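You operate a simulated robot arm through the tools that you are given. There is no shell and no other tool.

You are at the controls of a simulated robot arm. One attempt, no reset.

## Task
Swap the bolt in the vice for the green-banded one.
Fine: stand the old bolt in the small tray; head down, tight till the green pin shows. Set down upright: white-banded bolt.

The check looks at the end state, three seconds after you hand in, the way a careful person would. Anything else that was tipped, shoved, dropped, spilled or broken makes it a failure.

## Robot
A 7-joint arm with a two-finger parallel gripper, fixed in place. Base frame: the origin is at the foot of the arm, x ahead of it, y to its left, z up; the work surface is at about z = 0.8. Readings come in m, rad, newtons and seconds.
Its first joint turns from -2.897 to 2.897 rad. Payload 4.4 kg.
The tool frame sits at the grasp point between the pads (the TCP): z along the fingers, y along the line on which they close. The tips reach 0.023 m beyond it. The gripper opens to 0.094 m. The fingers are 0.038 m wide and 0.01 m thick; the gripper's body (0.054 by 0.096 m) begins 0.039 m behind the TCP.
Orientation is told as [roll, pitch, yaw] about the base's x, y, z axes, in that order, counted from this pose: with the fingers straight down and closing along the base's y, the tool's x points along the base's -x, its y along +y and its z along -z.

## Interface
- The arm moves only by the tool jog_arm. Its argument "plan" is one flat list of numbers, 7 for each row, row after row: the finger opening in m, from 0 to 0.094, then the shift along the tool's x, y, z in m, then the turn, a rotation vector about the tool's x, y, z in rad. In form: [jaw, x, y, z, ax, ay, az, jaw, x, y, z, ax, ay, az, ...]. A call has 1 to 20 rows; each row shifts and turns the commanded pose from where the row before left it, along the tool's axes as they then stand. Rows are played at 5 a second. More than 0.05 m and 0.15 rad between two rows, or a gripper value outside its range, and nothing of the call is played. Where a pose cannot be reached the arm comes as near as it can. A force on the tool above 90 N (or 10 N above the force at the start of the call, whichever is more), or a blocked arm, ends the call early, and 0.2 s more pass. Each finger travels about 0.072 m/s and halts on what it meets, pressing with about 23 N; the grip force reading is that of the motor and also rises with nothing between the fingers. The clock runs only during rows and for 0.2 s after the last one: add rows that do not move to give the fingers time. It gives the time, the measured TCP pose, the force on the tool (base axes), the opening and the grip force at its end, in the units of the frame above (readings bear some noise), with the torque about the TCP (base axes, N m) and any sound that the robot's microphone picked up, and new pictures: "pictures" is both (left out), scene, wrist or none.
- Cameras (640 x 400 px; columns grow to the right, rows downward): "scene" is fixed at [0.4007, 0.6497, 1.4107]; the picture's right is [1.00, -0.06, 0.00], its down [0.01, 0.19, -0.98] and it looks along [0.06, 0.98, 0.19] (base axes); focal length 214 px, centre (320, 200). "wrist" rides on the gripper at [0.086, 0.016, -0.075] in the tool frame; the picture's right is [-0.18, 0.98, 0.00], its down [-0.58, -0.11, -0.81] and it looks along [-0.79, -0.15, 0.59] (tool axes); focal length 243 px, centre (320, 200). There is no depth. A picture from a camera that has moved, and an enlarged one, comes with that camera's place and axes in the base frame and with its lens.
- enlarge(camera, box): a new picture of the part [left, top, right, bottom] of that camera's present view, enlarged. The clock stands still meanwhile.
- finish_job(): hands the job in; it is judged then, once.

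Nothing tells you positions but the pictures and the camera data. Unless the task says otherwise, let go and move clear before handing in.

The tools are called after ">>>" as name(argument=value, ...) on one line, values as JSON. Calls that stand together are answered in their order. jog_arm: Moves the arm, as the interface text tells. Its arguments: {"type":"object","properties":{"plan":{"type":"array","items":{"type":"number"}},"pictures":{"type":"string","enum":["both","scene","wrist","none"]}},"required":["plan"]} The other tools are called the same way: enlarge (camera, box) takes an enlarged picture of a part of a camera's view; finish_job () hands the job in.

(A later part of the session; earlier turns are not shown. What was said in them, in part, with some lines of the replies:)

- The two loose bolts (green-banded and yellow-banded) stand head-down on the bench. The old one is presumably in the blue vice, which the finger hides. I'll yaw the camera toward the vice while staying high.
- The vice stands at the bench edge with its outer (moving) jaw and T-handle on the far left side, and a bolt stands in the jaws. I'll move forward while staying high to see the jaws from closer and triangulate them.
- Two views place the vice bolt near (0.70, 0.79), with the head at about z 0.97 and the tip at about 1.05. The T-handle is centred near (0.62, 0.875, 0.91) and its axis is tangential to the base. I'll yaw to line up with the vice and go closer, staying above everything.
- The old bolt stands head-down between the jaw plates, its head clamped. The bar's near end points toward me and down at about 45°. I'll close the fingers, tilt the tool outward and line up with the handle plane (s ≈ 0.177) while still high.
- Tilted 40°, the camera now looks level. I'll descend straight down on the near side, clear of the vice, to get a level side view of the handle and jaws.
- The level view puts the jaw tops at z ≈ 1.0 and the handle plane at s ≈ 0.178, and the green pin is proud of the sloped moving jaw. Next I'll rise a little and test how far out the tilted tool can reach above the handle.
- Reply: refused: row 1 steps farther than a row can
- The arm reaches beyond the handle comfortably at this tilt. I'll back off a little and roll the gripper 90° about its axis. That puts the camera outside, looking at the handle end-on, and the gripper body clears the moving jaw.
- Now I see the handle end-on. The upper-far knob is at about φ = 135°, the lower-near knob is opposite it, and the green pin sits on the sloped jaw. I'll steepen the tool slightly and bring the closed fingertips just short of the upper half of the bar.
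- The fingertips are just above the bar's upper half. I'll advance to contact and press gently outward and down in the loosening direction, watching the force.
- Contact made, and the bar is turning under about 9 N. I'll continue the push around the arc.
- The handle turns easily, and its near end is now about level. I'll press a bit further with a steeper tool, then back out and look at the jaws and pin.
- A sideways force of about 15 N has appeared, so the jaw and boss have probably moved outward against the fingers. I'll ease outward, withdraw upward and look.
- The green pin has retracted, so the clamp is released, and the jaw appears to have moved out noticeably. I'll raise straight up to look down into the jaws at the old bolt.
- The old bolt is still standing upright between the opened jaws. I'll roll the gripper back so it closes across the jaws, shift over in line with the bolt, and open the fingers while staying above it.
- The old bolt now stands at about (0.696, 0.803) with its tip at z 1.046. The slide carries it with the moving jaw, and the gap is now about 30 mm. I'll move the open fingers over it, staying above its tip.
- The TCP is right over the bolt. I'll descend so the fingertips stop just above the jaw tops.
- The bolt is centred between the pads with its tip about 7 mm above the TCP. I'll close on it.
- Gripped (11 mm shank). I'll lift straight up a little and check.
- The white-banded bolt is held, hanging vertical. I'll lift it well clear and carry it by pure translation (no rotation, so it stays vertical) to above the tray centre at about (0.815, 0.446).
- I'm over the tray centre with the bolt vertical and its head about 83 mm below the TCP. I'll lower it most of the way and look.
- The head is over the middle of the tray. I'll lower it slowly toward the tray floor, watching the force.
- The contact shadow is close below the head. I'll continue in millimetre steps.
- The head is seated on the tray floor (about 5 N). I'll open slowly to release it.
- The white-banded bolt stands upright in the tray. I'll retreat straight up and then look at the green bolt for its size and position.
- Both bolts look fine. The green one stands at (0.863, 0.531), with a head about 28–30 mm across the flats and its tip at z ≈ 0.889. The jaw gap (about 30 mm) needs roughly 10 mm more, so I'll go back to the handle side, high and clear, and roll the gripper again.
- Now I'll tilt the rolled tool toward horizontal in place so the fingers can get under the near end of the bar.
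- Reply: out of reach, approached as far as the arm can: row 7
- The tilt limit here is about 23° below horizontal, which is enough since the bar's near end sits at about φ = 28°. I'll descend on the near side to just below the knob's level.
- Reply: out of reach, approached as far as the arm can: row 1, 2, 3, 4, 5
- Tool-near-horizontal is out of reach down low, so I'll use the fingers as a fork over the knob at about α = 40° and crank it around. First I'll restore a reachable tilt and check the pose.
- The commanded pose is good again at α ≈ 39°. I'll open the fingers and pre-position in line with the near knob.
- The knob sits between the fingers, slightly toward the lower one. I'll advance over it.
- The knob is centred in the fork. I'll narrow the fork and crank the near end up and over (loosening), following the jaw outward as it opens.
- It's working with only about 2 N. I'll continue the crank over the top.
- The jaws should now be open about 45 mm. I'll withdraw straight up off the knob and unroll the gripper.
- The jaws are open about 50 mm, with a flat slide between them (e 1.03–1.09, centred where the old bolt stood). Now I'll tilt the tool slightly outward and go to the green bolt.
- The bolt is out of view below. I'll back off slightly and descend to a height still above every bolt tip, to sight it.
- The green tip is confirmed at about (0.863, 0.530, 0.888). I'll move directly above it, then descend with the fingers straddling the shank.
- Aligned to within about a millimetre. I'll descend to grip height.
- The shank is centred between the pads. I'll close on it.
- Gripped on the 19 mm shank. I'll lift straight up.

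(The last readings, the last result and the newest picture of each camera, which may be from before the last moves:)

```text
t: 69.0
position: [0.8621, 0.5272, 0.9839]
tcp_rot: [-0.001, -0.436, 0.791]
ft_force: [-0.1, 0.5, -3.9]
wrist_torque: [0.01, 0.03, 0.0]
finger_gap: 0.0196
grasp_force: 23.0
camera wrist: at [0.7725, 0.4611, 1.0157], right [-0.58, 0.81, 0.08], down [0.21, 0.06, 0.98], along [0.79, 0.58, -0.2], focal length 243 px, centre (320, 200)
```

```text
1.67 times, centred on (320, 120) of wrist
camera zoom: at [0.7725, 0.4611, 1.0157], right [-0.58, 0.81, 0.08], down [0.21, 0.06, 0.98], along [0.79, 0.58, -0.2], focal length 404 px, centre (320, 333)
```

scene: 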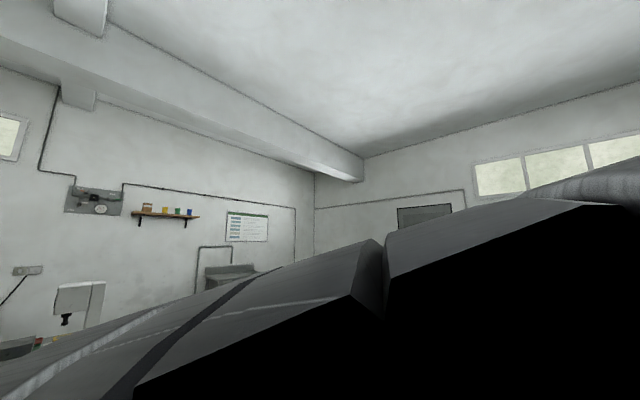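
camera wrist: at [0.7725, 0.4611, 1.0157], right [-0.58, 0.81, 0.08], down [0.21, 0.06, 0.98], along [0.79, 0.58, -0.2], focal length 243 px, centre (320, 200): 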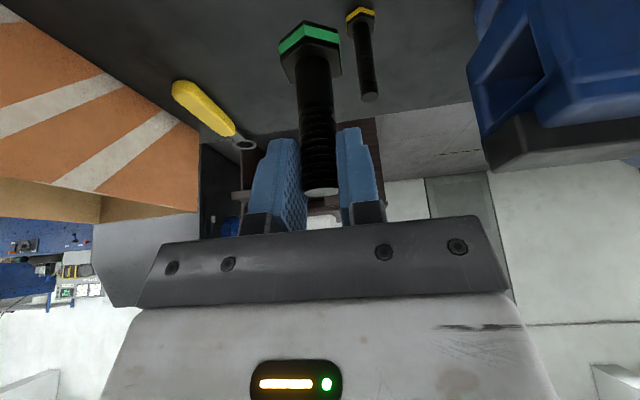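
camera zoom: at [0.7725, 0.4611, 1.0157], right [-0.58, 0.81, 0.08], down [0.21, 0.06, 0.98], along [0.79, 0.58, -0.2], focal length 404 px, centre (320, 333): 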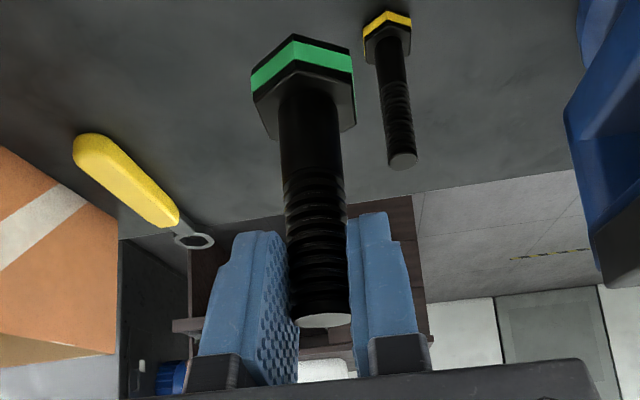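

The green bolt is held, hanging vertical, with its head flats nearly parallel to the jaws. I'll carry it by pure translation to above the open jaws, with the bolt bottom well above the jaw tops.

>>> jog_arm(plan=[0.0, -0.016, 0, -0.0344, 0, 0, 0, 0.0, -0.016, 0, -0.0344, 0, 0, 0, 0.0, -0.016, 0, -0.0344, 0, 0, 0, 0.0, -0.016, 0, -0.0344, 0, 0, 0, 0.0, -0.016, 0, -0.0344, 0, 0, 0, 0.0, -0.0044, 0.02, 0.0021, 0, 0, 0, 0.0, -0.0089, 0.0395, 0.0041, 0, 0, 0, 0.0, -0.0089, 0.0395, 0.0041, 0, 0, 0, 0.0, -0.0089, 0.0395, 0.0041, 0, 0, 0, 0.0, -0.0089, 0.0395, 0.0041, 0, 0, 0, 0.0, -0.0089, 0.0395, 0.0041, 0, 0, 0, 0.0, -0.0089, 0.0395, 0.0041, 0, 0, 0, 0.0, -0.0089, 0.0395, 0.0041, 0, 0, 0, 0.0, -0.0041, 0.0192, 0.0021, 0, 0, 0, 0.0, 0, 0, 0, 0, 0, 0], pictures="wrist")

>>> enlarge(camera="wrist", box=[200, 0, 440, 240])

```text
t: 72.2
position: [0.6932, 0.8073, 1.1721]
tcp_rot: [0.001, -0.435, 0.791]
ft_force: [0.3, -0.3, -1.4]
wrist_torque: [-0.02, -0.01, 0.02]
finger_gap: 0.0197
grasp_force: 22.2
camera wrist: at [0.6037, 0.7406, 1.2037], right [-0.58, 0.81, 0.08], down [0.21, 0.06, 0.98], along [0.79, 0.58, -0.2], focal length 243 px, centre (320, 200)
```

wrist: 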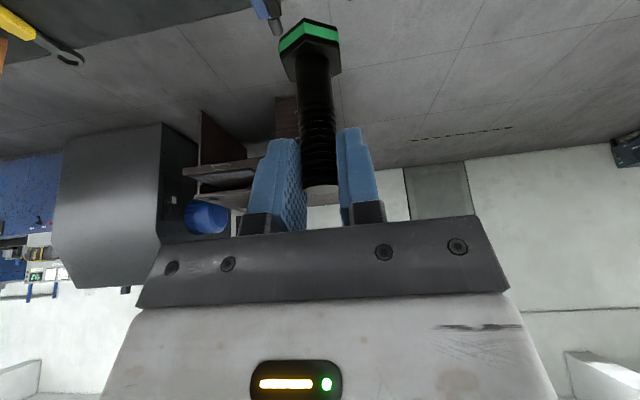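

```text
1.67 times, centred on (320, 120) of wrist
camera zoom: at [0.6037, 0.7406, 1.2037], right [-0.58, 0.81, 0.08], down [0.21, 0.06, 0.98], along [0.79, 0.58, -0.2], focal length 404 px, centre (320, 333)
```

zoom: 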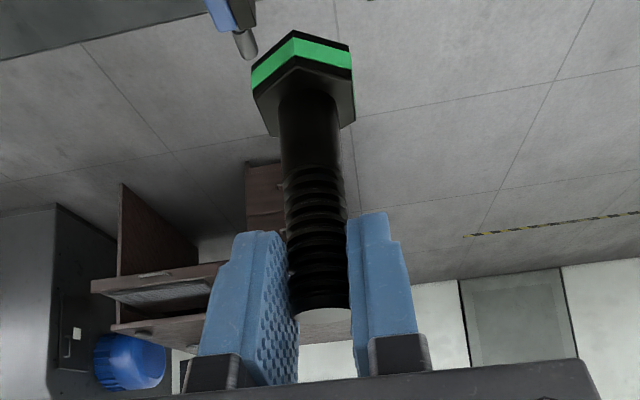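

>>> jog_arm(plan=[0.0, 0.009, 0, 0.0193, 0, 0, 0, 0.0, 0.009, 0, 0.0193, 0, 0, 0, 0.0, 0.009, 0, 0.0193, 0, 0, 0, 0.0, 0, 0, 0, 0, 0, 0], pictures="wrist")

>>> enlarge(camera="wrist", box=[200, 0, 440, 200])

```text
t: 73.2
position: [0.6926, 0.805, 1.1077]
tcp_rot: [0.001, -0.437, 0.791]
ft_force: [-0.2, -0.7, -2.3]
wrist_torque: [-0.02, 0.02, -0.01]
finger_gap: 0.0197
grasp_force: 23.7
camera wrist: at [0.6033, 0.7394, 1.1391], right [-0.58, 0.81, 0.08], down [0.21, 0.06, 0.98], along [0.79, 0.58, -0.2], focal length 243 px, centre (320, 200)
```

wrist: 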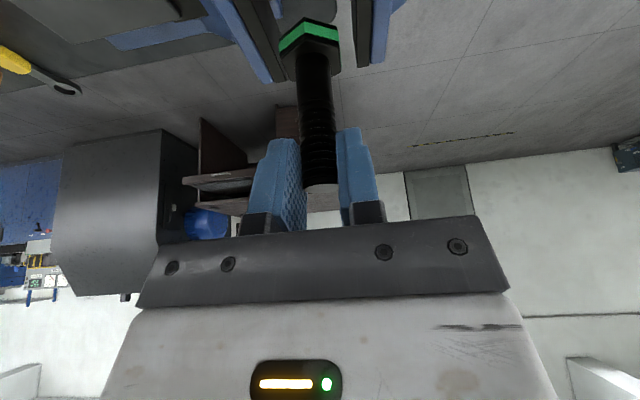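

```text
2.00 times, centred on (320, 100) of wrist
camera zoom: at [0.6033, 0.7394, 1.1391], right [-0.58, 0.81, 0.08], down [0.21, 0.06, 0.98], along [0.79, 0.58, -0.2], focal length 485 px, centre (320, 400)
```

zoom: 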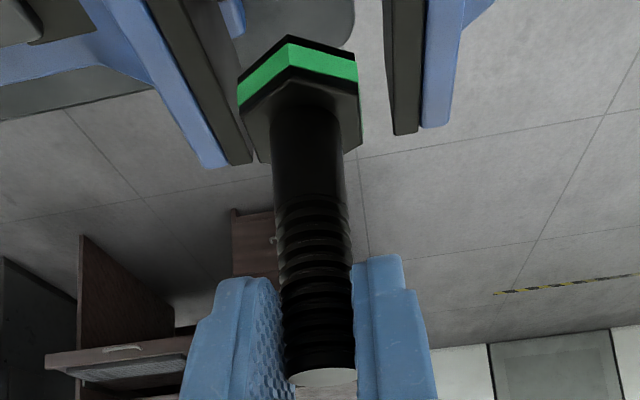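

The gap runs from s ≈ 0.050 to 0.107, and the bolt is centred at 0.0795 and e ≈ 1.059. I'll descend into the jaws, stopping just short of the slide.

>>> jog_arm(plan=[0.0, 0.0084, 0, 0.0181, 0, 0, 0, 0.0, 0.0084, 0, 0.0181, 0, 0, 0, 0.0, 0.0063, 0, 0.0136, 0, 0, 0, 0.0, 0, 0, 0, 0, 0, 0], pictures="wrist")

>>> enlarge(camera="wrist", box=[200, 0, 440, 200])

```text
t: 74.2
position: [0.6929, 0.8063, 1.052]
tcp_rot: [0.001, -0.437, 0.791]
ft_force: [-0.2, 0.4, -2.0]
wrist_torque: [-0.03, 0.02, 0.02]
finger_gap: 0.0193
grasp_force: 22.7
camera wrist: at [0.6032, 0.7391, 1.0843], right [-0.58, 0.81, 0.08], down [0.21, 0.06, 0.98], along [0.79, 0.58, -0.2], focal length 243 px, centre (320, 200)
```

wrist: 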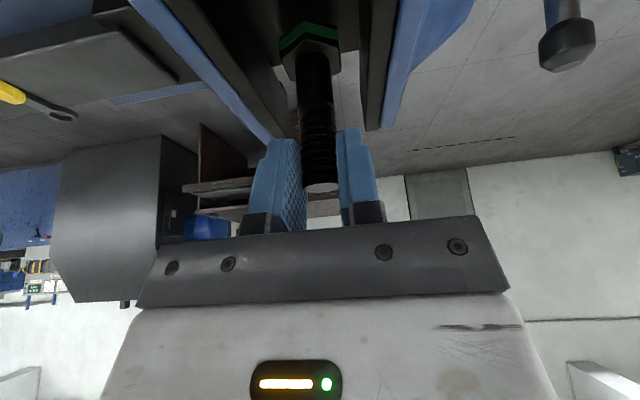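

```text
2.00 times, centred on (320, 100) of wrist
camera zoom: at [0.6032, 0.7391, 1.0843], right [-0.58, 0.81, 0.08], down [0.21, 0.06, 0.98], along [0.79, 0.58, -0.2], focal length 485 px, centre (320, 400)
```

zoom: 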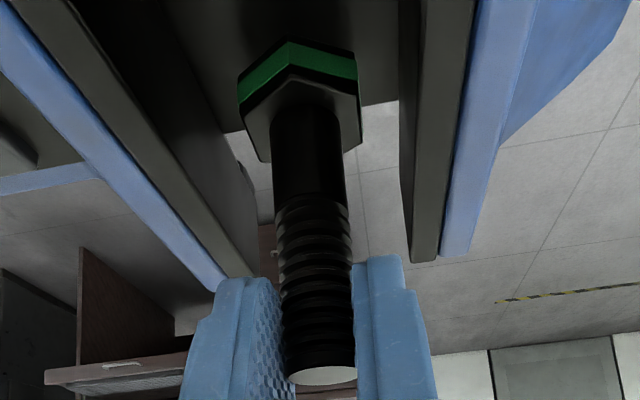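

The head is inside the gap with clear space on both sides. I'll lower it in small steps until it seats.

>>> jog_arm(plan=[0.0, 0.0013, 0, 0.0027, 0, 0, 0, 0.0, 0.0013, 0, 0.0027, 0, 0, 0, 0.0, 0.0013, 0, 0.0027, 0, 0, 0, 0.0, 0, 0, 0, 0, 0, 0], pictures="none")

>>> enlarge(camera="wrist", box=[200, 0, 440, 200])

```text
t: 75.2
position: [0.6926, 0.805, 1.0448]
tcp_rot: [-0.001, -0.439, 0.792]
ft_force: [-2.2, -0.5, 4.8]
wrist_torque: [-0.05, 0.21, 0.02]
finger_gap: 0.0198
grasp_force: 22.9
```

```text
2.00 times, centred on (320, 100) of wrist
camera zoom: at [0.6033, 0.7393, 1.0764], right [-0.58, 0.81, 0.08], down [0.21, 0.06, 0.98], along [0.79, 0.58, -0.2], focal length 485 px, centre (320, 400)
```

zoom: 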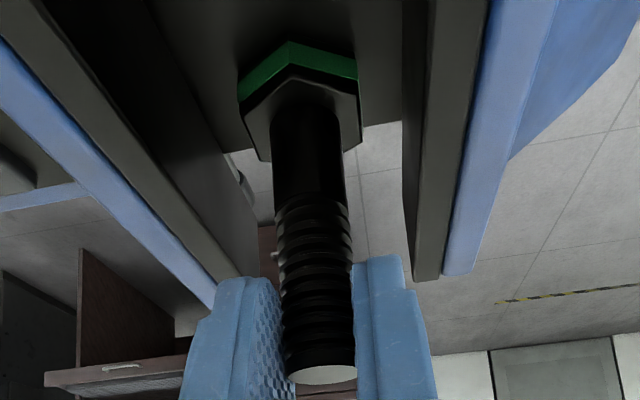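

The head is seated on the slide (about 7 N). I'll release gently.

>>> jog_arm(plan=[0.022, 0, 0, 0, 0, 0, 0, 0.026, 0, 0, 0, 0, 0, 0, 0.036, 0, 0, 0, 0, 0, 0, 0.05, 0, 0, 0, 0, 0, 0, 0.06, 0, 0, 0, 0, 0, 0, 0.06, 0, 0, 0, 0, 0, 0], pictures="wrist")

>>> enlarge(camera="wrist", box=[200, 0, 440, 220])

```text
t: 76.6
position: [0.6929, 0.8054, 1.0442]
tcp_rot: [0.002, -0.437, 0.789]
ft_force: [0.6, -0.4, 1.0]
wrist_torque: [0.0, -0.04, 0.0]
finger_gap: 0.0601
grasp_force: 0.1
camera wrist: at [0.6034, 0.7392, 1.0759], right [-0.58, 0.81, 0.08], down [0.21, 0.06, 0.98], along [0.79, 0.58, -0.2], focal length 243 px, centre (320, 200)
```

wrist: 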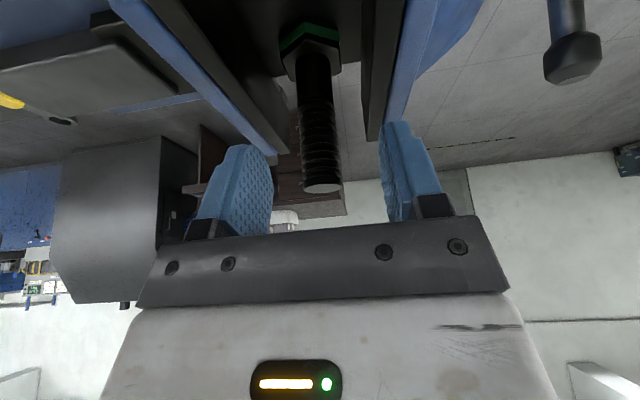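

```text
1.82 times, centred on (320, 110) of wrist
camera zoom: at [0.6034, 0.7392, 1.0759], right [-0.58, 0.81, 0.08], down [0.21, 0.06, 0.98], along [0.79, 0.58, -0.2], focal length 441 px, centre (320, 364)
```

zoom: 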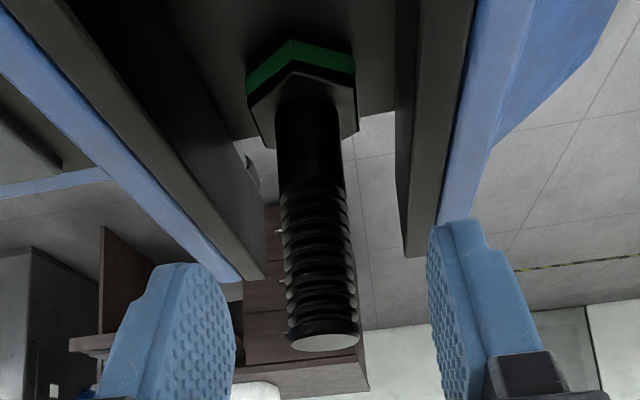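

The green bolt stands free on the slide. I'll retreat straight up, bring the tool back to vertical, move over the handle and roll for the fork grip.

>>> jog_arm(plan=[0.06, -0.0085, 0, -0.0181, 0, 0, 0, 0.06, -0.0169, 0, -0.0363, 0, 0, 0, 0.06, -0.0169, 0, -0.0363, 0, 0, 0, 0.06, -0.0127, 0, -0.0272, 0, 0, 0, 0.05, 0, 0.03, 0, 0, 0.1457, 0, 0.04, 0, 0.045, 0, 0, 0.1457, 0, 0.04, 0, 0.045, 0, 0, 0.1457, 0, 0.04, 0, 0.013, 0, 0, 0, 0, 0.04, 0, 0, 0, 0, 0, 0], pictures="wrist")

>>> jog_arm(plan=[0.04, 0, 0, 0, 0, 0, 0.1428, 0.04, 0, 0, 0, 0, 0, 0.1428, 0.04, 0, 0, 0, 0, 0, 0.1428, 0.04, 0, 0, 0, 0, 0, 0.1428, 0.04, 0, 0, 0, 0, 0, 0.1428, 0.04, 0, 0, 0, 0, 0, 0.1428, 0.04, 0, 0, 0, 0, 0, 0.1428, 0.04, 0, 0, 0, 0, 0, 0.1428, 0.04, 0, 0, 0, 0, 0, 0.1428, 0.04, 0, 0, 0, 0, 0, 0.1428, 0.04, 0, 0, 0, 0, 0, 0.1428, 0.04, 0, 0, 0, 0, 0, 0], pictures="wrist")

```text
t: 78.6
position: [0.5975, 0.899, 1.1729]
tcp_rot: [-0.001, 0.0, 0.792]
ft_force: [-0.2, -0.4, 0.8]
wrist_torque: [0.03, -0.01, -0.03]
finger_gap: 0.0401
grasp_force: 0.0
camera wrist: at [0.5249, 0.8501, 1.2487], right [-0.57, 0.82, 0.0], down [0.49, 0.34, 0.81], along [0.66, 0.46, -0.59], focal length 243 px, centre (320, 200)
```

wrist: 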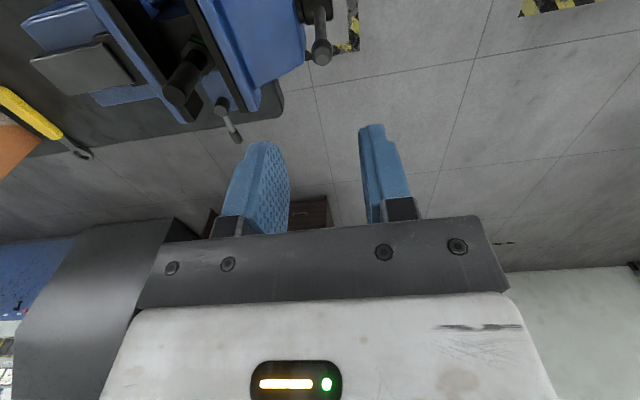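

```text
t: 81.2
position: [0.5988, 0.8997, 1.1741]
tcp_rot: [0.0, -0.001, -0.782]
ft_force: [-0.2, 0.2, 0.6]
wrist_torque: [0.02, -0.05, 0.0]
finger_gap: 0.0399
grasp_force: 0.2
camera wrist: at [0.5475, 0.9725, 1.2503], right [0.82, 0.57, 0.0], down [0.34, -0.49, 0.81], along [0.46, -0.66, -0.59], focal length 243 px, centre (320, 200)
```

wrist: 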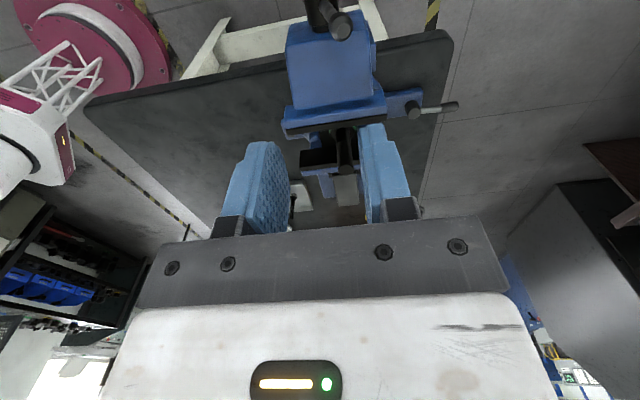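

The knob is at e ≈ 1.079, s ≈ 0.214. I'll line up above it and descend partway to check.

>>> jog_arm(plan=[0.04, 0.0008, 0.019, 0, 0, 0, 0, 0.04, 0, 0, 0.045, 0, 0, 0, 0.04, 0, 0, 0.045, 0, 0, 0, 0.04, 0, 0, 0.03, 0, 0, 0, 0.04, 0, 0, 0, 0, 0, 0], pictures="wrist")

>>> enlarge(camera="wrist", box=[200, 20, 440, 240])

```text
t: 82.4
position: [0.6124, 0.9137, 1.0552]
tcp_rot: [0.0, 0.0, -0.781]
ft_force: [-0.8, 0.6, -0.1]
wrist_torque: [-0.01, 0.02, -0.02]
finger_gap: 0.0401
grasp_force: 0.1
camera wrist: at [0.5605, 0.9869, 1.1295], right [0.82, 0.57, 0.0], down [0.34, -0.49, 0.81], along [0.46, -0.66, -0.59], focal length 243 px, centre (320, 200)
```

wrist: 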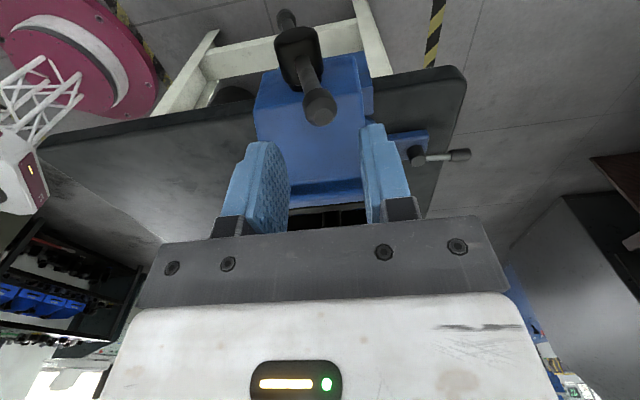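

```text
1.82 times, centred on (320, 130) of wrist
camera zoom: at [0.5605, 0.9869, 1.1295], right [0.82, 0.57, 0.0], down [0.34, -0.49, 0.81], along [0.46, -0.66, -0.59], focal length 441 px, centre (320, 327)
```

zoom: 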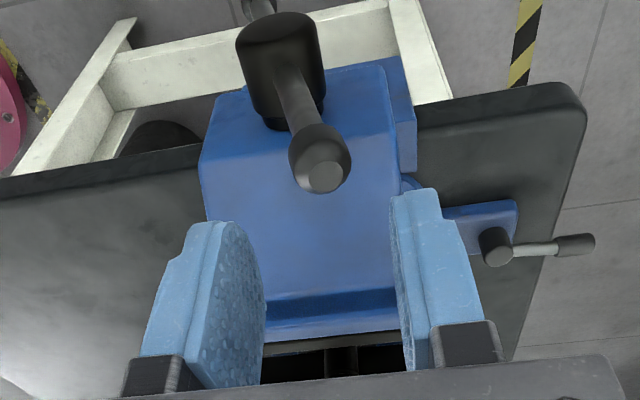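

The knob is centred between the fingers. I'll descend onto it, narrow the fork and crank back toward me (tightening) for the first part.

>>> jog_arm(plan=[0.04, 0, 0, 0.035, 0, 0, 0, 0.04, 0, 0, 0.033, 0, 0, 0, 0.032, 0, 0, 0, 0, 0, 0, 0.032, 0, -0.0028, -0.004, 0, 0, 0, 0.032, -0.0012, -0.007, -0.0012, -0.0558, 0, 0, 0.032, -0.0012, -0.007, -0.0016, -0.0558, 0, 0, 0.032, -0.0012, -0.0071, -0.0008, -0.0558, 0, 0, 0.032, -0.0012, -0.007, -0.0012, -0.0558, 0, 0, 0.032, -0.0012, -0.0071, -0.0003, -0.0558, 0, 0, 0.032, -0.0012, -0.0071, -0.0007, -0.0558, 0, 0, 0.032, 0, 0, 0, 0, 0, 0], pictures="wrist")

>>> enlarge(camera="wrist", box=[200, 20, 440, 240])

```text
t: 84.8
position: [0.5851, 0.8766, 0.9909]
tcp_rot: [0.335, 0.0, -0.779]
ft_force: [1.2, 0.4, 0.2]
wrist_torque: [-0.02, 0.02, 0.01]
finger_gap: 0.0327
grasp_force: 0.3
camera wrist: at [0.5162, 0.9308, 1.0673], right [0.78, 0.53, 0.32], down [0.15, -0.67, 0.73], along [0.6, -0.52, -0.61], focal length 243 px, centre (320, 200)
```

wrist: 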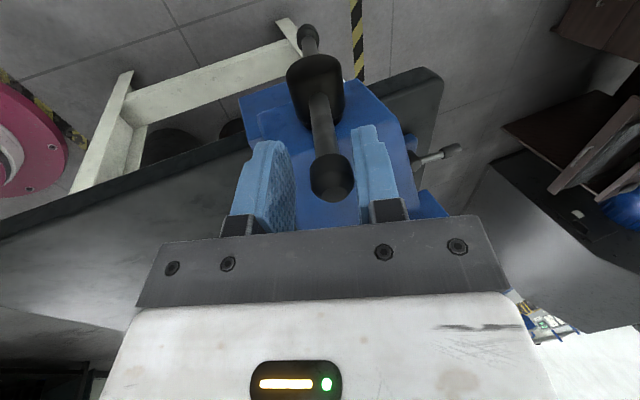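

```text
1.82 times, centred on (320, 130) of wrist
camera zoom: at [0.5162, 0.9308, 1.0673], right [0.78, 0.53, 0.32], down [0.15, -0.67, 0.73], along [0.6, -0.52, -0.61], focal length 441 px, centre (320, 327)
```

zoom: 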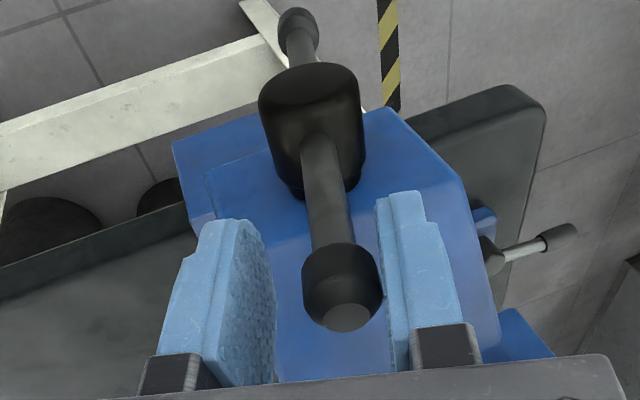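

The far finger is pulling the knob over with very little force. I'll continue down the near side.

>>> jog_arm(plan=[0.032, -0.0012, -0.0072, 0.0001, -0.0558, 0, 0, 0.032, -0.0012, -0.0072, -0.0003, -0.0558, 0, 0, 0.032, -0.0012, -0.0071, 0.0005, -0.0558, 0, 0, 0.032, -0.0012, -0.0071, 0.0001, -0.0558, 0, 0, 0.032, -0.0012, -0.0071, 0.001, -0.0558, 0, 0, 0.032, -0.0012, -0.0071, 0.0006, -0.0558, 0, 0, 0.032, 0, 0, 0, 0, 0, 0], pictures="wrist")

>>> enlarge(camera="wrist", box=[200, 20, 440, 240])

```text
t: 86.4
position: [0.5643, 0.8463, 0.9693]
tcp_rot: [0.67, 0.0, -0.78]
ft_force: [1.2, 0.8, 0.8]
wrist_torque: [0.02, 0.02, 0.0]
finger_gap: 0.0325
grasp_force: 0.4
camera wrist: at [0.4785, 0.8822, 1.0387], right [0.67, 0.42, 0.61], down [0.0, -0.83, 0.56], along [0.74, -0.38, -0.56], focal length 243 px, centre (320, 200)
```

wrist: 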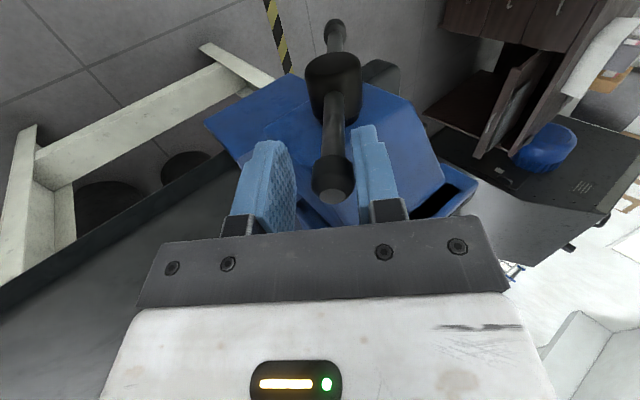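

```text
1.82 times, centred on (320, 130) of wrist
camera zoom: at [0.4785, 0.8822, 1.0387], right [0.67, 0.42, 0.61], down [0.0, -0.83, 0.56], along [0.74, -0.38, -0.56], focal length 441 px, centre (320, 327)
```

zoom: 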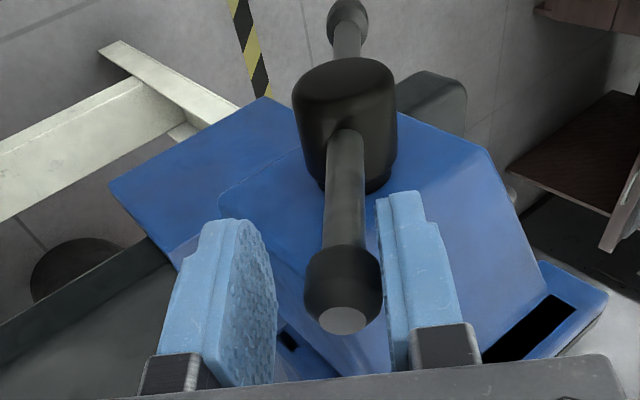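

>>> jog_arm(plan=[0.032, -0.0012, -0.007, 0.0015, -0.0558, 0, 0, 0.032, -0.0012, -0.0071, 0.0011, -0.0558, 0, 0, 0.032, -0.0009, -0.0053, 0.0014, -0.0558, 0, 0, 0.036, -0.0009, -0.0054, 0.0011, 0, 0, 0, 0.036, 0, 0, 0, 0, 0, 0], pictures="wrist")

>>> enlarge(camera="wrist", box=[200, 20, 440, 240])

```text
t: 87.6
position: [0.557, 0.8308, 0.9488]
tcp_rot: [0.838, 0.001, -0.78]
ft_force: [2.1, 0.9, -0.1]
wrist_torque: [-0.03, -0.01, 0.01]
finger_gap: 0.0362
grasp_force: 0.5
camera wrist: at [0.4632, 0.8608, 1.0113], right [0.59, 0.34, 0.73], down [-0.06, -0.89, 0.46], along [0.8, -0.32, -0.51], focal length 243 px, centre (320, 200)
```

wrist: 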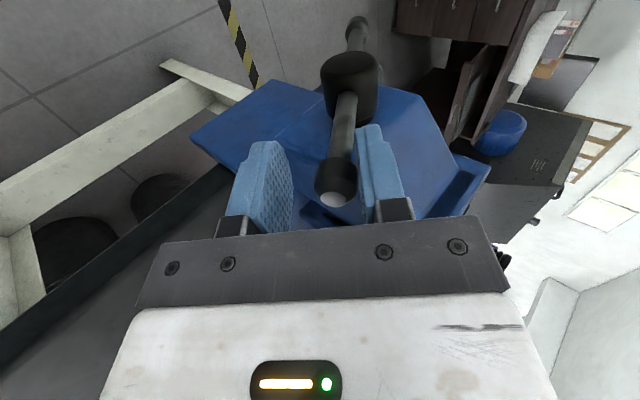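

```text
1.82 times, centred on (320, 130) of wrist
camera zoom: at [0.4632, 0.8608, 1.0113], right [0.59, 0.34, 0.73], down [-0.06, -0.89, 0.46], along [0.8, -0.32, -0.51], focal length 441 px, centre (320, 327)
```

zoom: 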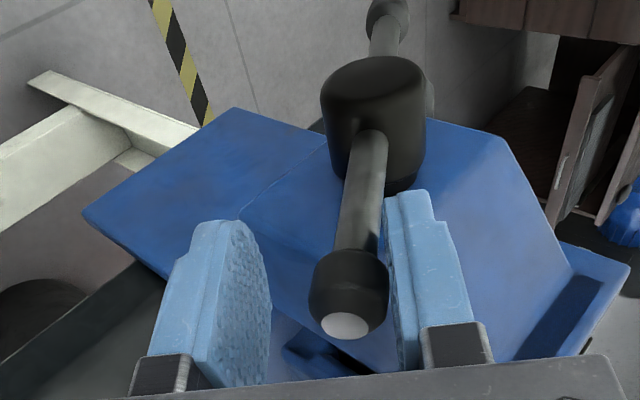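

>>> jog_arm(plan=[0.04, -0.0008, -0.0045, 0.0015, 0, 0, 0, 0.044, -0.0008, -0.0045, 0.0015, 0, 0, 0, 0.044, -0.0012, -0.0063, 0.0032, 0, 0, 0, 0.044, -0.0012, -0.0063, 0.0032, 0, 0, 0, 0.044, 0, 0, 0, 0, 0, 0], pictures="wrist")

>>> enlarge(camera="wrist", box=[200, 20, 440, 240])

```text
t: 88.8
position: [0.5542, 0.8228, 0.9265]
tcp_rot: [0.836, 0.0, -0.78]
ft_force: [0.0, -0.5, 1.4]
wrist_torque: [0.03, -0.04, -0.01]
finger_gap: 0.0446
grasp_force: 0.7
camera wrist: at [0.4609, 0.8529, 0.9897], right [0.59, 0.34, 0.73], down [-0.06, -0.89, 0.46], along [0.8, -0.32, -0.51], focal length 243 px, centre (320, 200)
```

wrist: 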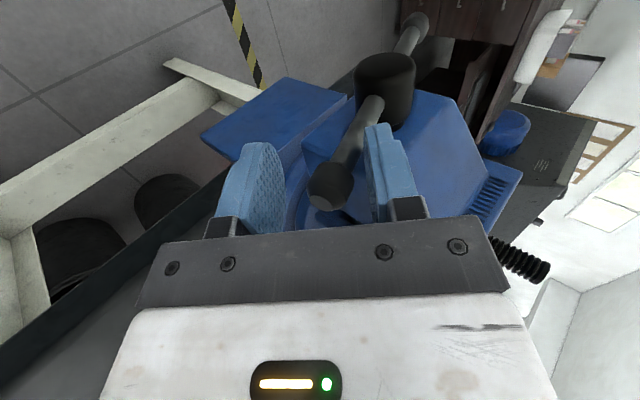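

```text
1.82 times, centred on (320, 130) of wrist
camera zoom: at [0.4609, 0.8529, 0.9897], right [0.59, 0.34, 0.73], down [-0.06, -0.89, 0.46], along [0.8, -0.32, -0.51], focal length 441 px, centre (320, 327)
```

zoom: 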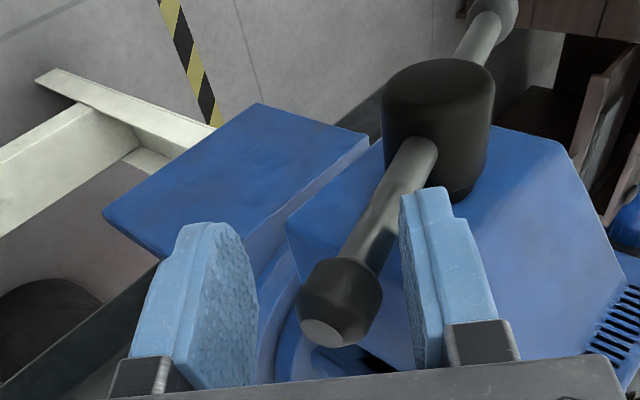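

>>> jog_arm(plan=[0.046, -0.0012, -0.0057, 0.0043, 0, 0, 0, 0.046, -0.0012, -0.0057, 0.0043, 0, 0, 0, 0.046, 0, 0, 0, 0, 0, 0], pictures="wrist")

>>> enlarge(camera="wrist", box=[200, 20, 440, 240])

```text
t: 89.6
position: [0.556, 0.8213, 0.9119]
tcp_rot: [0.838, 0.0, -0.78]
ft_force: [-2.1, 2.7, 8.2]
wrist_torque: [0.18, -0.17, 0.12]
finger_gap: 0.0486
grasp_force: 3.5
camera wrist: at [0.4616, 0.8509, 0.9758], right [0.59, 0.34, 0.73], down [-0.06, -0.89, 0.46], along [0.8, -0.32, -0.51], focal length 243 px, centre (320, 200)
```

wrist: 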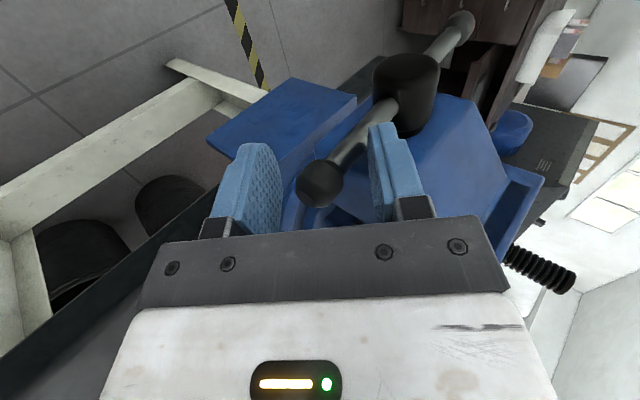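

```text
1.82 times, centred on (320, 130) of wrist
camera zoom: at [0.4616, 0.8509, 0.9758], right [0.59, 0.34, 0.73], down [-0.06, -0.89, 0.46], along [0.8, -0.32, -0.51], focal length 441 px, centre (320, 327)
```

zoom: 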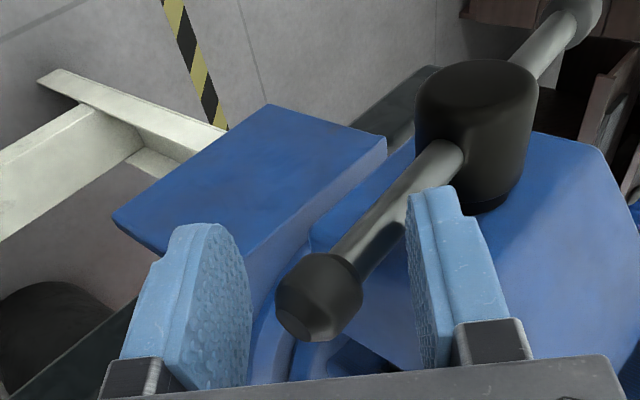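

The resistance is rising, which likely means the jaw has reached the head, and the open finger is being pushed back. I'll withdraw the fork and look at the jaws and pin before switching to a stiffer closed-finger push.

>>> jog_arm(plan=[0.055, 0, 0.002, -0.004, 0, 0, 0, 0.055, 0, 0, -0.03, 0, 0, 0, 0.055, 0, 0, -0.04, 0, 0, 0, 0.04, 0, 0.03, -0.03, 0, 0, 0, 0.02, 0, 0.035, -0.03, 0, 0, 0, 0.0, 0, 0, 0, 0, 0, 0, 0.0, 0, 0, 0, 0, 0, 0], pictures="wrist")

>>> enlarge(camera="wrist", box=[180, 0, 420, 200])

```text
t: 91.2
position: [0.5189, 0.7799, 1.0542]
tcp_rot: [0.837, 0.0, -0.783]
ft_force: [0.0, -0.2, 0.2]
wrist_torque: [0.01, 0.0, 0.03]
finger_gap: 0.0001
grasp_force: 22.2
camera wrist: at [0.424, 0.8097, 1.1174], right [0.59, 0.34, 0.73], down [-0.06, -0.89, 0.46], along [0.8, -0.32, -0.51], focal length 243 px, centre (320, 200)
```

wrist: 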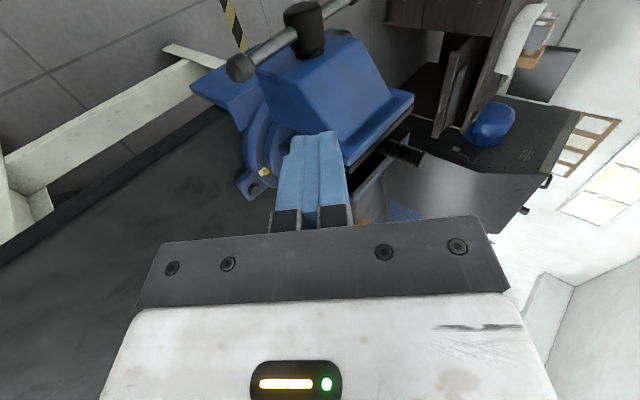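

```text
2.00 times, centred on (300, 100) of wrist
camera zoom: at [0.424, 0.8097, 1.1174], right [0.59, 0.34, 0.73], down [-0.06, -0.89, 0.46], along [0.8, -0.32, -0.51], focal length 485 px, centre (360, 400)
```

zoom: 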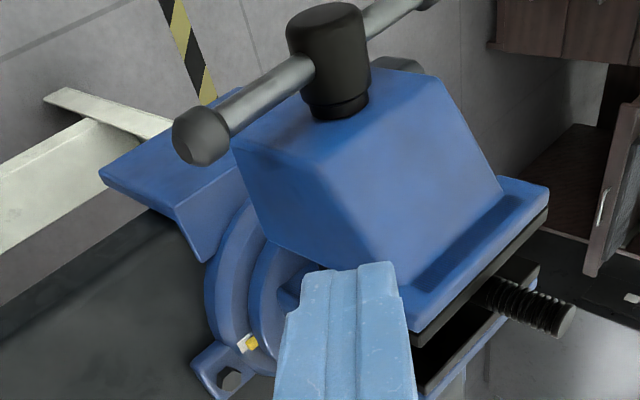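

The bar is at φ ≈ 3° and the bolt is upright between the jaws, with the jaw about to touch the head. I'll bring the closed fingers above the near half of the bar for a stiffer downward (tightening) push.

>>> jog_arm(plan=[0.0, 0.0017, -0.009, 0.0344, 0, 0, 0, 0.0, 0.0017, -0.009, 0.0344, 0, 0, 0, 0.0, 0.0017, -0.009, 0.0344, 0, 0, 0, 0.0, 0, 0, 0, 0, 0, 0], pictures="wrist")

>>> enlarge(camera="wrist", box=[200, 0, 440, 200])

```text
t: 92.2
position: [0.5546, 0.8274, 0.9628]
tcp_rot: [0.837, 0.001, -0.782]
ft_force: [0.5, 0.9, 0.2]
wrist_torque: [-0.01, -0.04, 0.02]
finger_gap: 0.0
grasp_force: 23.5
camera wrist: at [0.4604, 0.8568, 1.0264], right [0.59, 0.34, 0.73], down [-0.06, -0.89, 0.46], along [0.8, -0.32, -0.51], focal length 243 px, centre (320, 200)
```

wrist: 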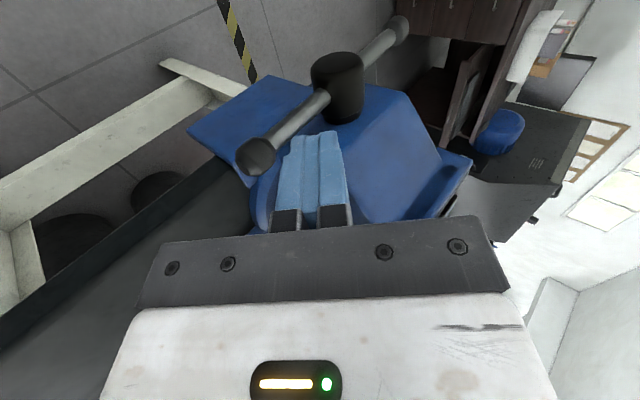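

```text
2.00 times, centred on (320, 100) of wrist
camera zoom: at [0.4604, 0.8568, 1.0264], right [0.59, 0.34, 0.73], down [-0.06, -0.89, 0.46], along [0.8, -0.32, -0.51], focal length 485 px, centre (320, 400)
```

zoom: 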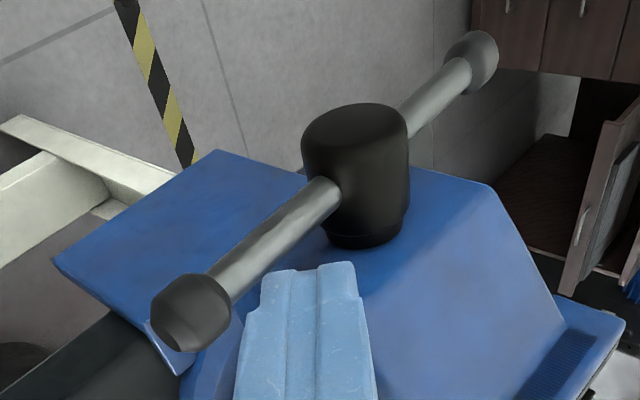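

The finger tips are in the bar's plane, just above its near half. I'll push down in small steps.

>>> jog_arm(plan=[0.0, 0, -0.0059, 0.0054, 0, 0, 0, 0.0, 0, -0.0059, 0.0054, 0, 0, 0, 0.0, 0, -0.003, 0.0027, 0, 0, 0, 0.0, 0, -0.003, 0.0027, 0, 0, 0, 0.0, 0, 0, 0, 0, 0, 0], pictures="wrist")

>>> enlarge(camera="wrist", box=[200, 0, 440, 200])

```text
t: 93.4
position: [0.5542, 0.8279, 0.939]
tcp_rot: [0.838, -0.001, -0.78]
ft_force: [0.2, 0.3, 0.7]
wrist_torque: [0.02, -0.03, -0.01]
finger_gap: 0.0
grasp_force: 23.1
camera wrist: at [0.4605, 0.8573, 1.002], right [0.59, 0.34, 0.73], down [-0.06, -0.89, 0.46], along [0.8, -0.32, -0.51], focal length 243 px, centre (320, 200)
```

wrist: 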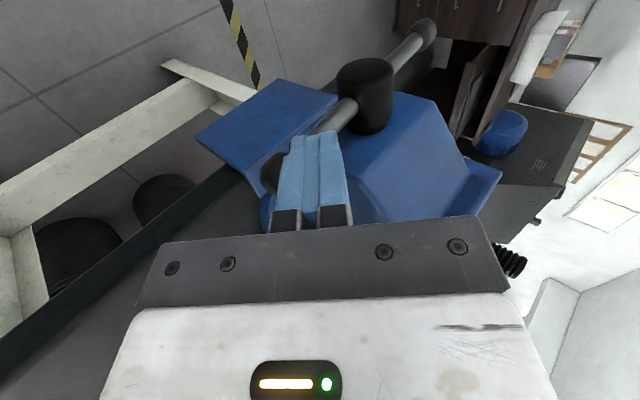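

```text
2.00 times, centred on (320, 100) of wrist
camera zoom: at [0.4605, 0.8573, 1.002], right [0.59, 0.34, 0.73], down [-0.06, -0.89, 0.46], along [0.8, -0.32, -0.51], focal length 485 px, centre (320, 400)
```

zoom: 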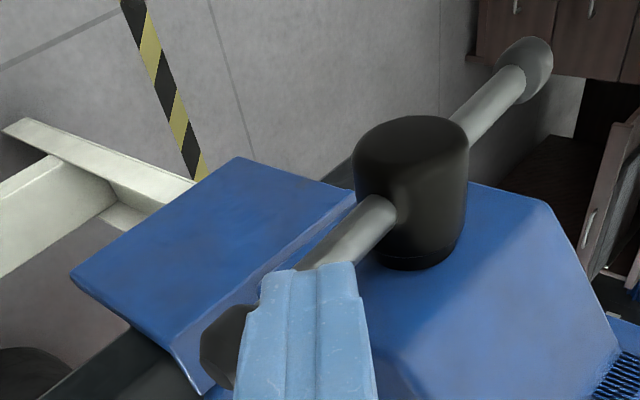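

The bar is following (φ ≈ −3°). I'll keep pushing in small increments and watch the force and the pin.

>>> jog_arm(plan=[0.0, -0.0006, -0.003, 0.0027, 0, 0, 0, 0.0, -0.0006, -0.003, 0.0027, 0, 0, 0, 0.0, 0, 0, 0, 0, 0, 0], pictures="wrist")

```text
t: 94.2
position: [0.5553, 0.8271, 0.9296]
tcp_rot: [0.839, 0.001, -0.779]
ft_force: [-6.1, 4.9, 7.3]
wrist_torque: [0.1, 0.05, 0.09]
finger_gap: 0.0
grasp_force: 22.9
camera wrist: at [0.4615, 0.8565, 0.9934], right [0.59, 0.34, 0.73], down [-0.06, -0.89, 0.46], along [0.8, -0.32, -0.51], focal length 243 px, centre (320, 200)
```

wrist: 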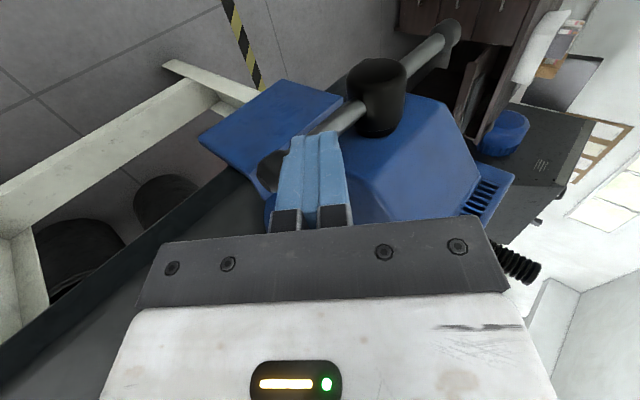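

>>> enlarge(camera="wrist", box=[220, 40, 420, 220])

```text
2.22 times, centred on (320, 130) of wrist
camera zoom: at [0.4615, 0.8565, 0.9934], right [0.59, 0.34, 0.73], down [-0.06, -0.89, 0.46], along [0.8, -0.32, -0.51], focal length 539 px, centre (320, 356)
```

zoom: 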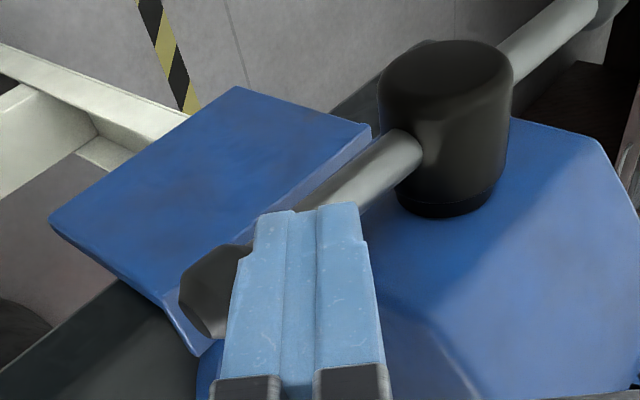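

The sideways part of the force is friction from my own lateral shift, and the bar is now meeting resistance. I'll keep pressing straight down without sideways motion.

>>> jog_arm(plan=[0.0, 0, -0.003, 0.0027, 0, 0, 0, 0.0, 0, -0.003, 0.0027, 0, 0, 0, 0.0, 0, 0, 0, 0, 0, 0], pictures="wrist")

>>> enlarge(camera="wrist", box=[220, 40, 420, 220])

```text
t: 95.0
position: [0.5556, 0.8265, 0.9228]
tcp_rot: [0.837, -0.001, -0.78]
ft_force: [5.0, 4.5, 11.2]
wrist_torque: [0.14, -0.24, 0.06]
finger_gap: 0.0
grasp_force: 23.3
camera wrist: at [0.4613, 0.8559, 0.9856], right [0.59, 0.34, 0.73], down [-0.06, -0.89, 0.46], along [0.8, -0.32, -0.51], focal length 243 px, centre (320, 200)
```

wrist: 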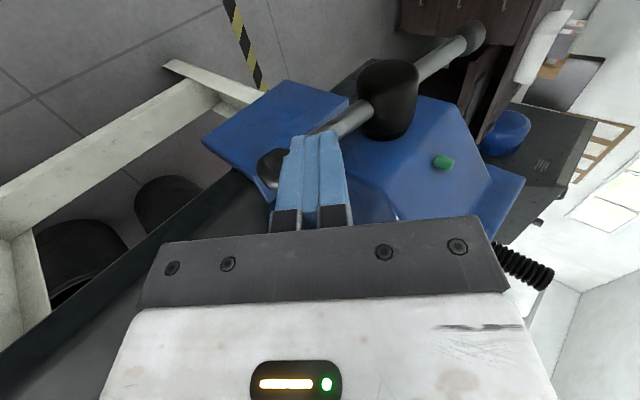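

```text
2.22 times, centred on (320, 130) of wrist
camera zoom: at [0.4613, 0.8559, 0.9856], right [0.59, 0.34, 0.73], down [-0.06, -0.89, 0.46], along [0.8, -0.32, -0.51], focal length 539 px, centre (320, 356)
```

zoom: 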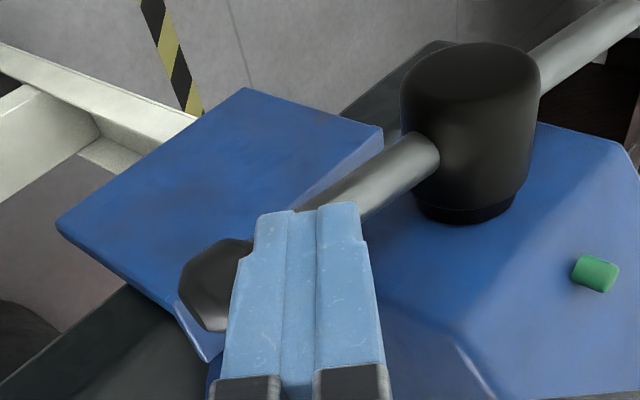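

The green pin has popped out, so the vice is tight. I'll lift off the bar and check that the pin stays out.

>>> jog_arm(plan=[0.0, 0, 0.0037, -0.0034, 0, 0, 0, 0.0, 0, 0.0149, -0.0134, 0, 0, 0, 0.0, 0, 0.0149, -0.0134, 0, 0, 0, 0.0, 0, 0, -0.04, 0, 0, 0, 0.0, 0, 0.03, -0.03, 0, 0, 0, 0.0, 0, 0.03, -0.02, 0, 0, 0, 0.0, 0, 0, 0, 0, 0, 0], pictures="wrist")

>>> enlarge(camera="wrist", box=[180, 0, 440, 200])

```text
t: 96.6
position: [0.5366, 0.8067, 1.0731]
tcp_rot: [0.835, 0.0, -0.78]
ft_force: [-0.4, -0.1, -1.1]
wrist_torque: [0.0, 0.01, -0.02]
finger_gap: 0.0
grasp_force: 23.2
camera wrist: at [0.4419, 0.8358, 1.1351], right [0.59, 0.34, 0.73], down [-0.06, -0.89, 0.46], along [0.8, -0.32, -0.51], focal length 243 px, centre (320, 200)
```

wrist: 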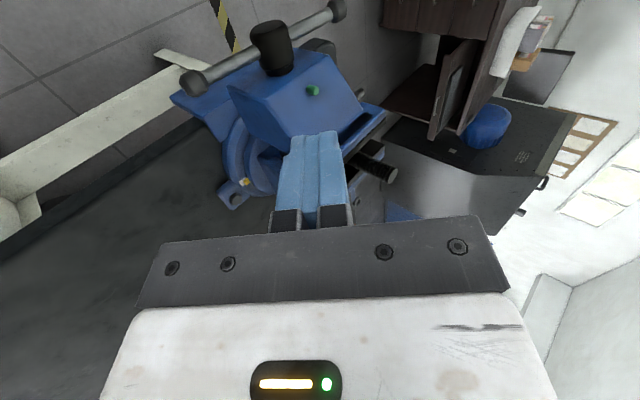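

```text
2.00 times, centred on (310, 100) of wrist
camera zoom: at [0.4419, 0.8358, 1.1351], right [0.59, 0.34, 0.73], down [-0.06, -0.89, 0.46], along [0.8, -0.32, -0.51], focal length 485 px, centre (340, 400)
```

zoom: 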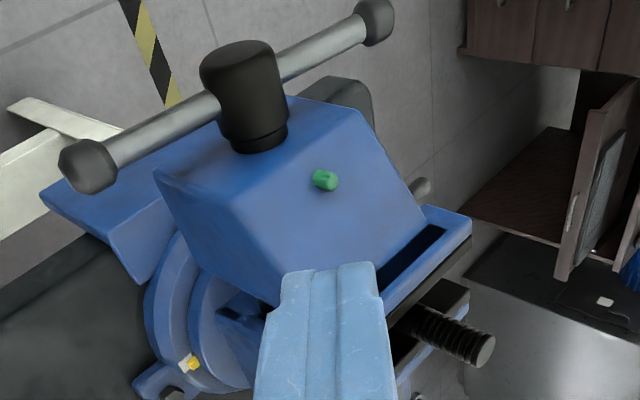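

The pin stays out with the tool clear. I'll move up and back, unroll, and inspect the vice and tray before handing in.

>>> jog_arm(plan=[0.0, 0, 0.03, -0.03, 0, 0, 0, 0.0, 0, 0.03, -0.03, 0, 0, 0, 0.0, 0, 0.0, -0.045, 0, 0, 0, 0.0, 0, 0.0, -0.045, 0, 0, 0, 0.0, 0, 0, 0, 0, 0, -0.1428, 0.0, 0, 0, 0, 0, 0, -0.1428, 0.0, 0, 0, 0, 0, 0, -0.1428, 0.0, 0, 0, 0, 0, 0, -0.1428, 0.0, 0, 0, 0, 0, 0, -0.1428, 0.0, 0, 0, 0, 0, 0, -0.1428, 0.0, 0, 0, 0, 0, 0, -0.1428, 0.0, 0, 0, 0, 0, 0, -0.1428, 0.0, 0, 0, 0, 0, 0, -0.1428, 0.02, 0, 0, 0, 0, 0, -0.1428, 0.04, 0, 0, 0, 0, 0, -0.1428, 0.06, 0, 0, 0, 0, 0.14, 0, 0.08, 0, -0.03, 0, 0, 0.14, 0, 0.094, 0, -0.045, 0, 0, 0.14, 0, 0.094, 0, -0.045, 0, 0, 0.14, 0, 0.094, 0, 0, 0, 0, 0.14, 0], pictures="wrist")

>>> enlarge(camera="wrist", box=[220, 20, 440, 200])

>>> enlarge(camera="wrist", box=[0, 0, 240, 200])

```text
t: 100.8
position: [0.5718, 0.6716, 1.2186]
tcp_rot: [0.001, -0.136, 0.791]
ft_force: [0.0, -0.9, -0.1]
wrist_torque: [-0.01, -0.03, 0.01]
finger_gap: 0.094
grasp_force: 0.1
camera wrist: at [0.4926, 0.6149, 1.2821], right [-0.57, 0.82, 0.03], down [0.41, 0.25, 0.88], along [0.71, 0.51, -0.48], focal length 243 px, centre (320, 200)
```

wrist: 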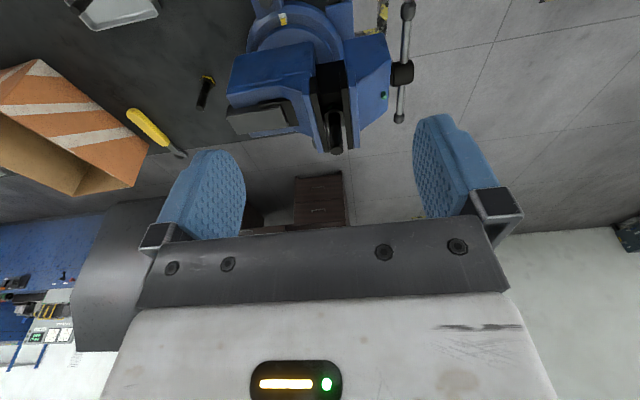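

```text
2.22 times, centred on (330, 110) of wrist
camera zoom: at [0.4926, 0.6149, 1.2821], right [-0.57, 0.82, 0.03], down [0.41, 0.25, 0.88], along [0.71, 0.51, -0.48], focal length 539 px, centre (298, 400)
```

zoom: 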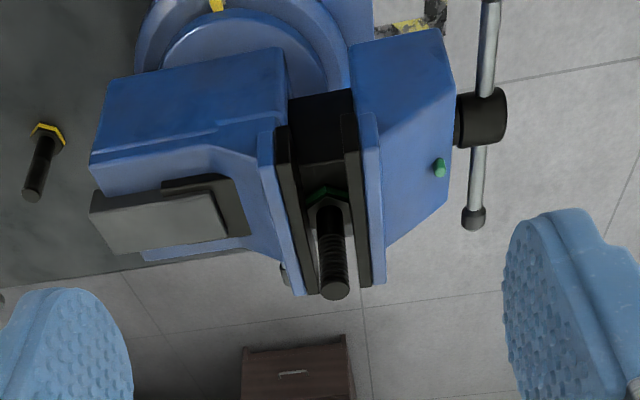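

```text
2.00 times, centred on (120, 100) of wrist
camera zoom: at [0.4926, 0.6149, 1.2821], right [-0.57, 0.82, 0.03], down [0.41, 0.25, 0.88], along [0.71, 0.51, -0.48], focal length 485 px, centre (720, 400)
```

zoom: 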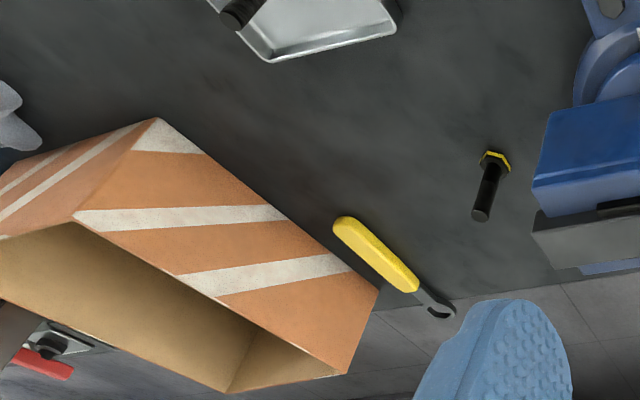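

The green bolt is clamped head-down and upright, with the green pin showing. I'll turn the camera toward the tray for a last check of the white-banded bolt.

>>> jog_arm(plan=[0.094, 0.03, 0, -0.01, 0, 0, 0.14, 0.094, 0.03, 0, 0, 0, 0, 0.14, 0.094, 0.03, 0, 0, 0, 0, 0.14, 0.094, 0.03, 0, 0, 0, 0, 0.14, 0.094, 0, 0, 0, 0, 0, 0.14, 0.094, 0, 0, 0, 0, 0, 0], pictures="wrist")

>>> enlarge(camera="wrist", box=[220, 40, 440, 220])

```text
t: 102.2
position: [0.4727, 0.6076, 1.21]
tcp_rot: [0.088, -0.104, 0.084]
ft_force: [0.2, 0.4, 0.4]
wrist_torque: [0.01, 0.0, 0.02]
finger_gap: 0.094
grasp_force: 0.1
camera wrist: at [0.377, 0.6093, 1.2781], right [0.09, 0.99, 0.11], down [0.51, -0.14, 0.85], along [0.86, -0.02, -0.52], focal length 243 px, centre (320, 200)
```

wrist: 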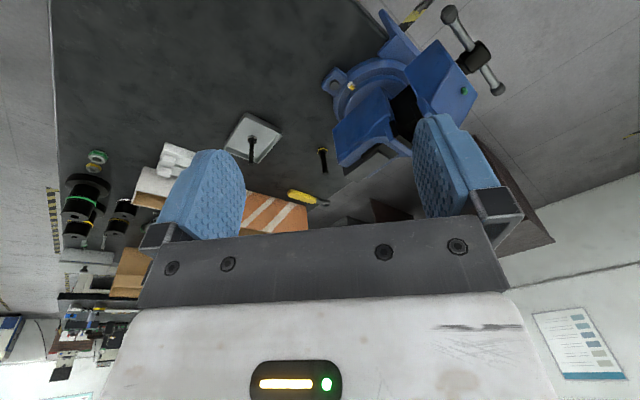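

```text
2.22 times, centred on (330, 130) of wrist
camera zoom: at [0.377, 0.6093, 1.2781], right [0.09, 0.99, 0.11], down [0.51, -0.14, 0.85], along [0.86, -0.02, -0.52], focal length 539 px, centre (298, 356)
```

zoom: 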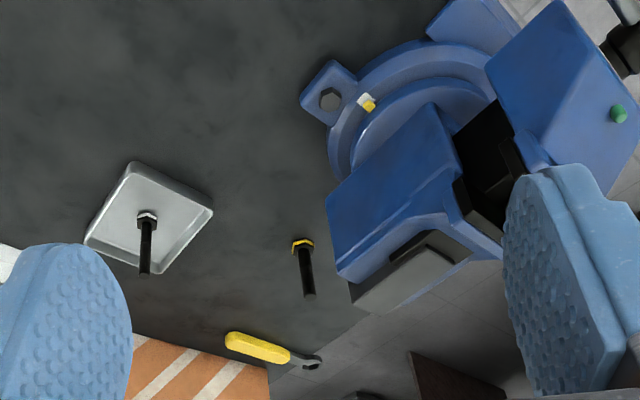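

The white-banded bolt stands upright in the middle of the tray and the yellow one is untouched. The green bolt is clamped with the green pin showing, and the arm is clear, so I'm handing in.

>>> finish_job()

```text
The job is handed in.
```

I swapped the bolts and handed the job in; the result hasn't come back yet. This is what the last camera views showed:

- **Green-banded bolt:** it stands head down in the vice, clamped by its head. I tightened until the green pin popped out, and the pin stayed out after I let go of the handle.
- **White-banded bolt (the old one):** it stands upright, head down, in the middle of the small tray.
- **Everything else:** the yellow-banded bolt still stands where it was, and I saw nothing tipped or shoved.

The gripper is open and the arm is well clear of the vice and tray.
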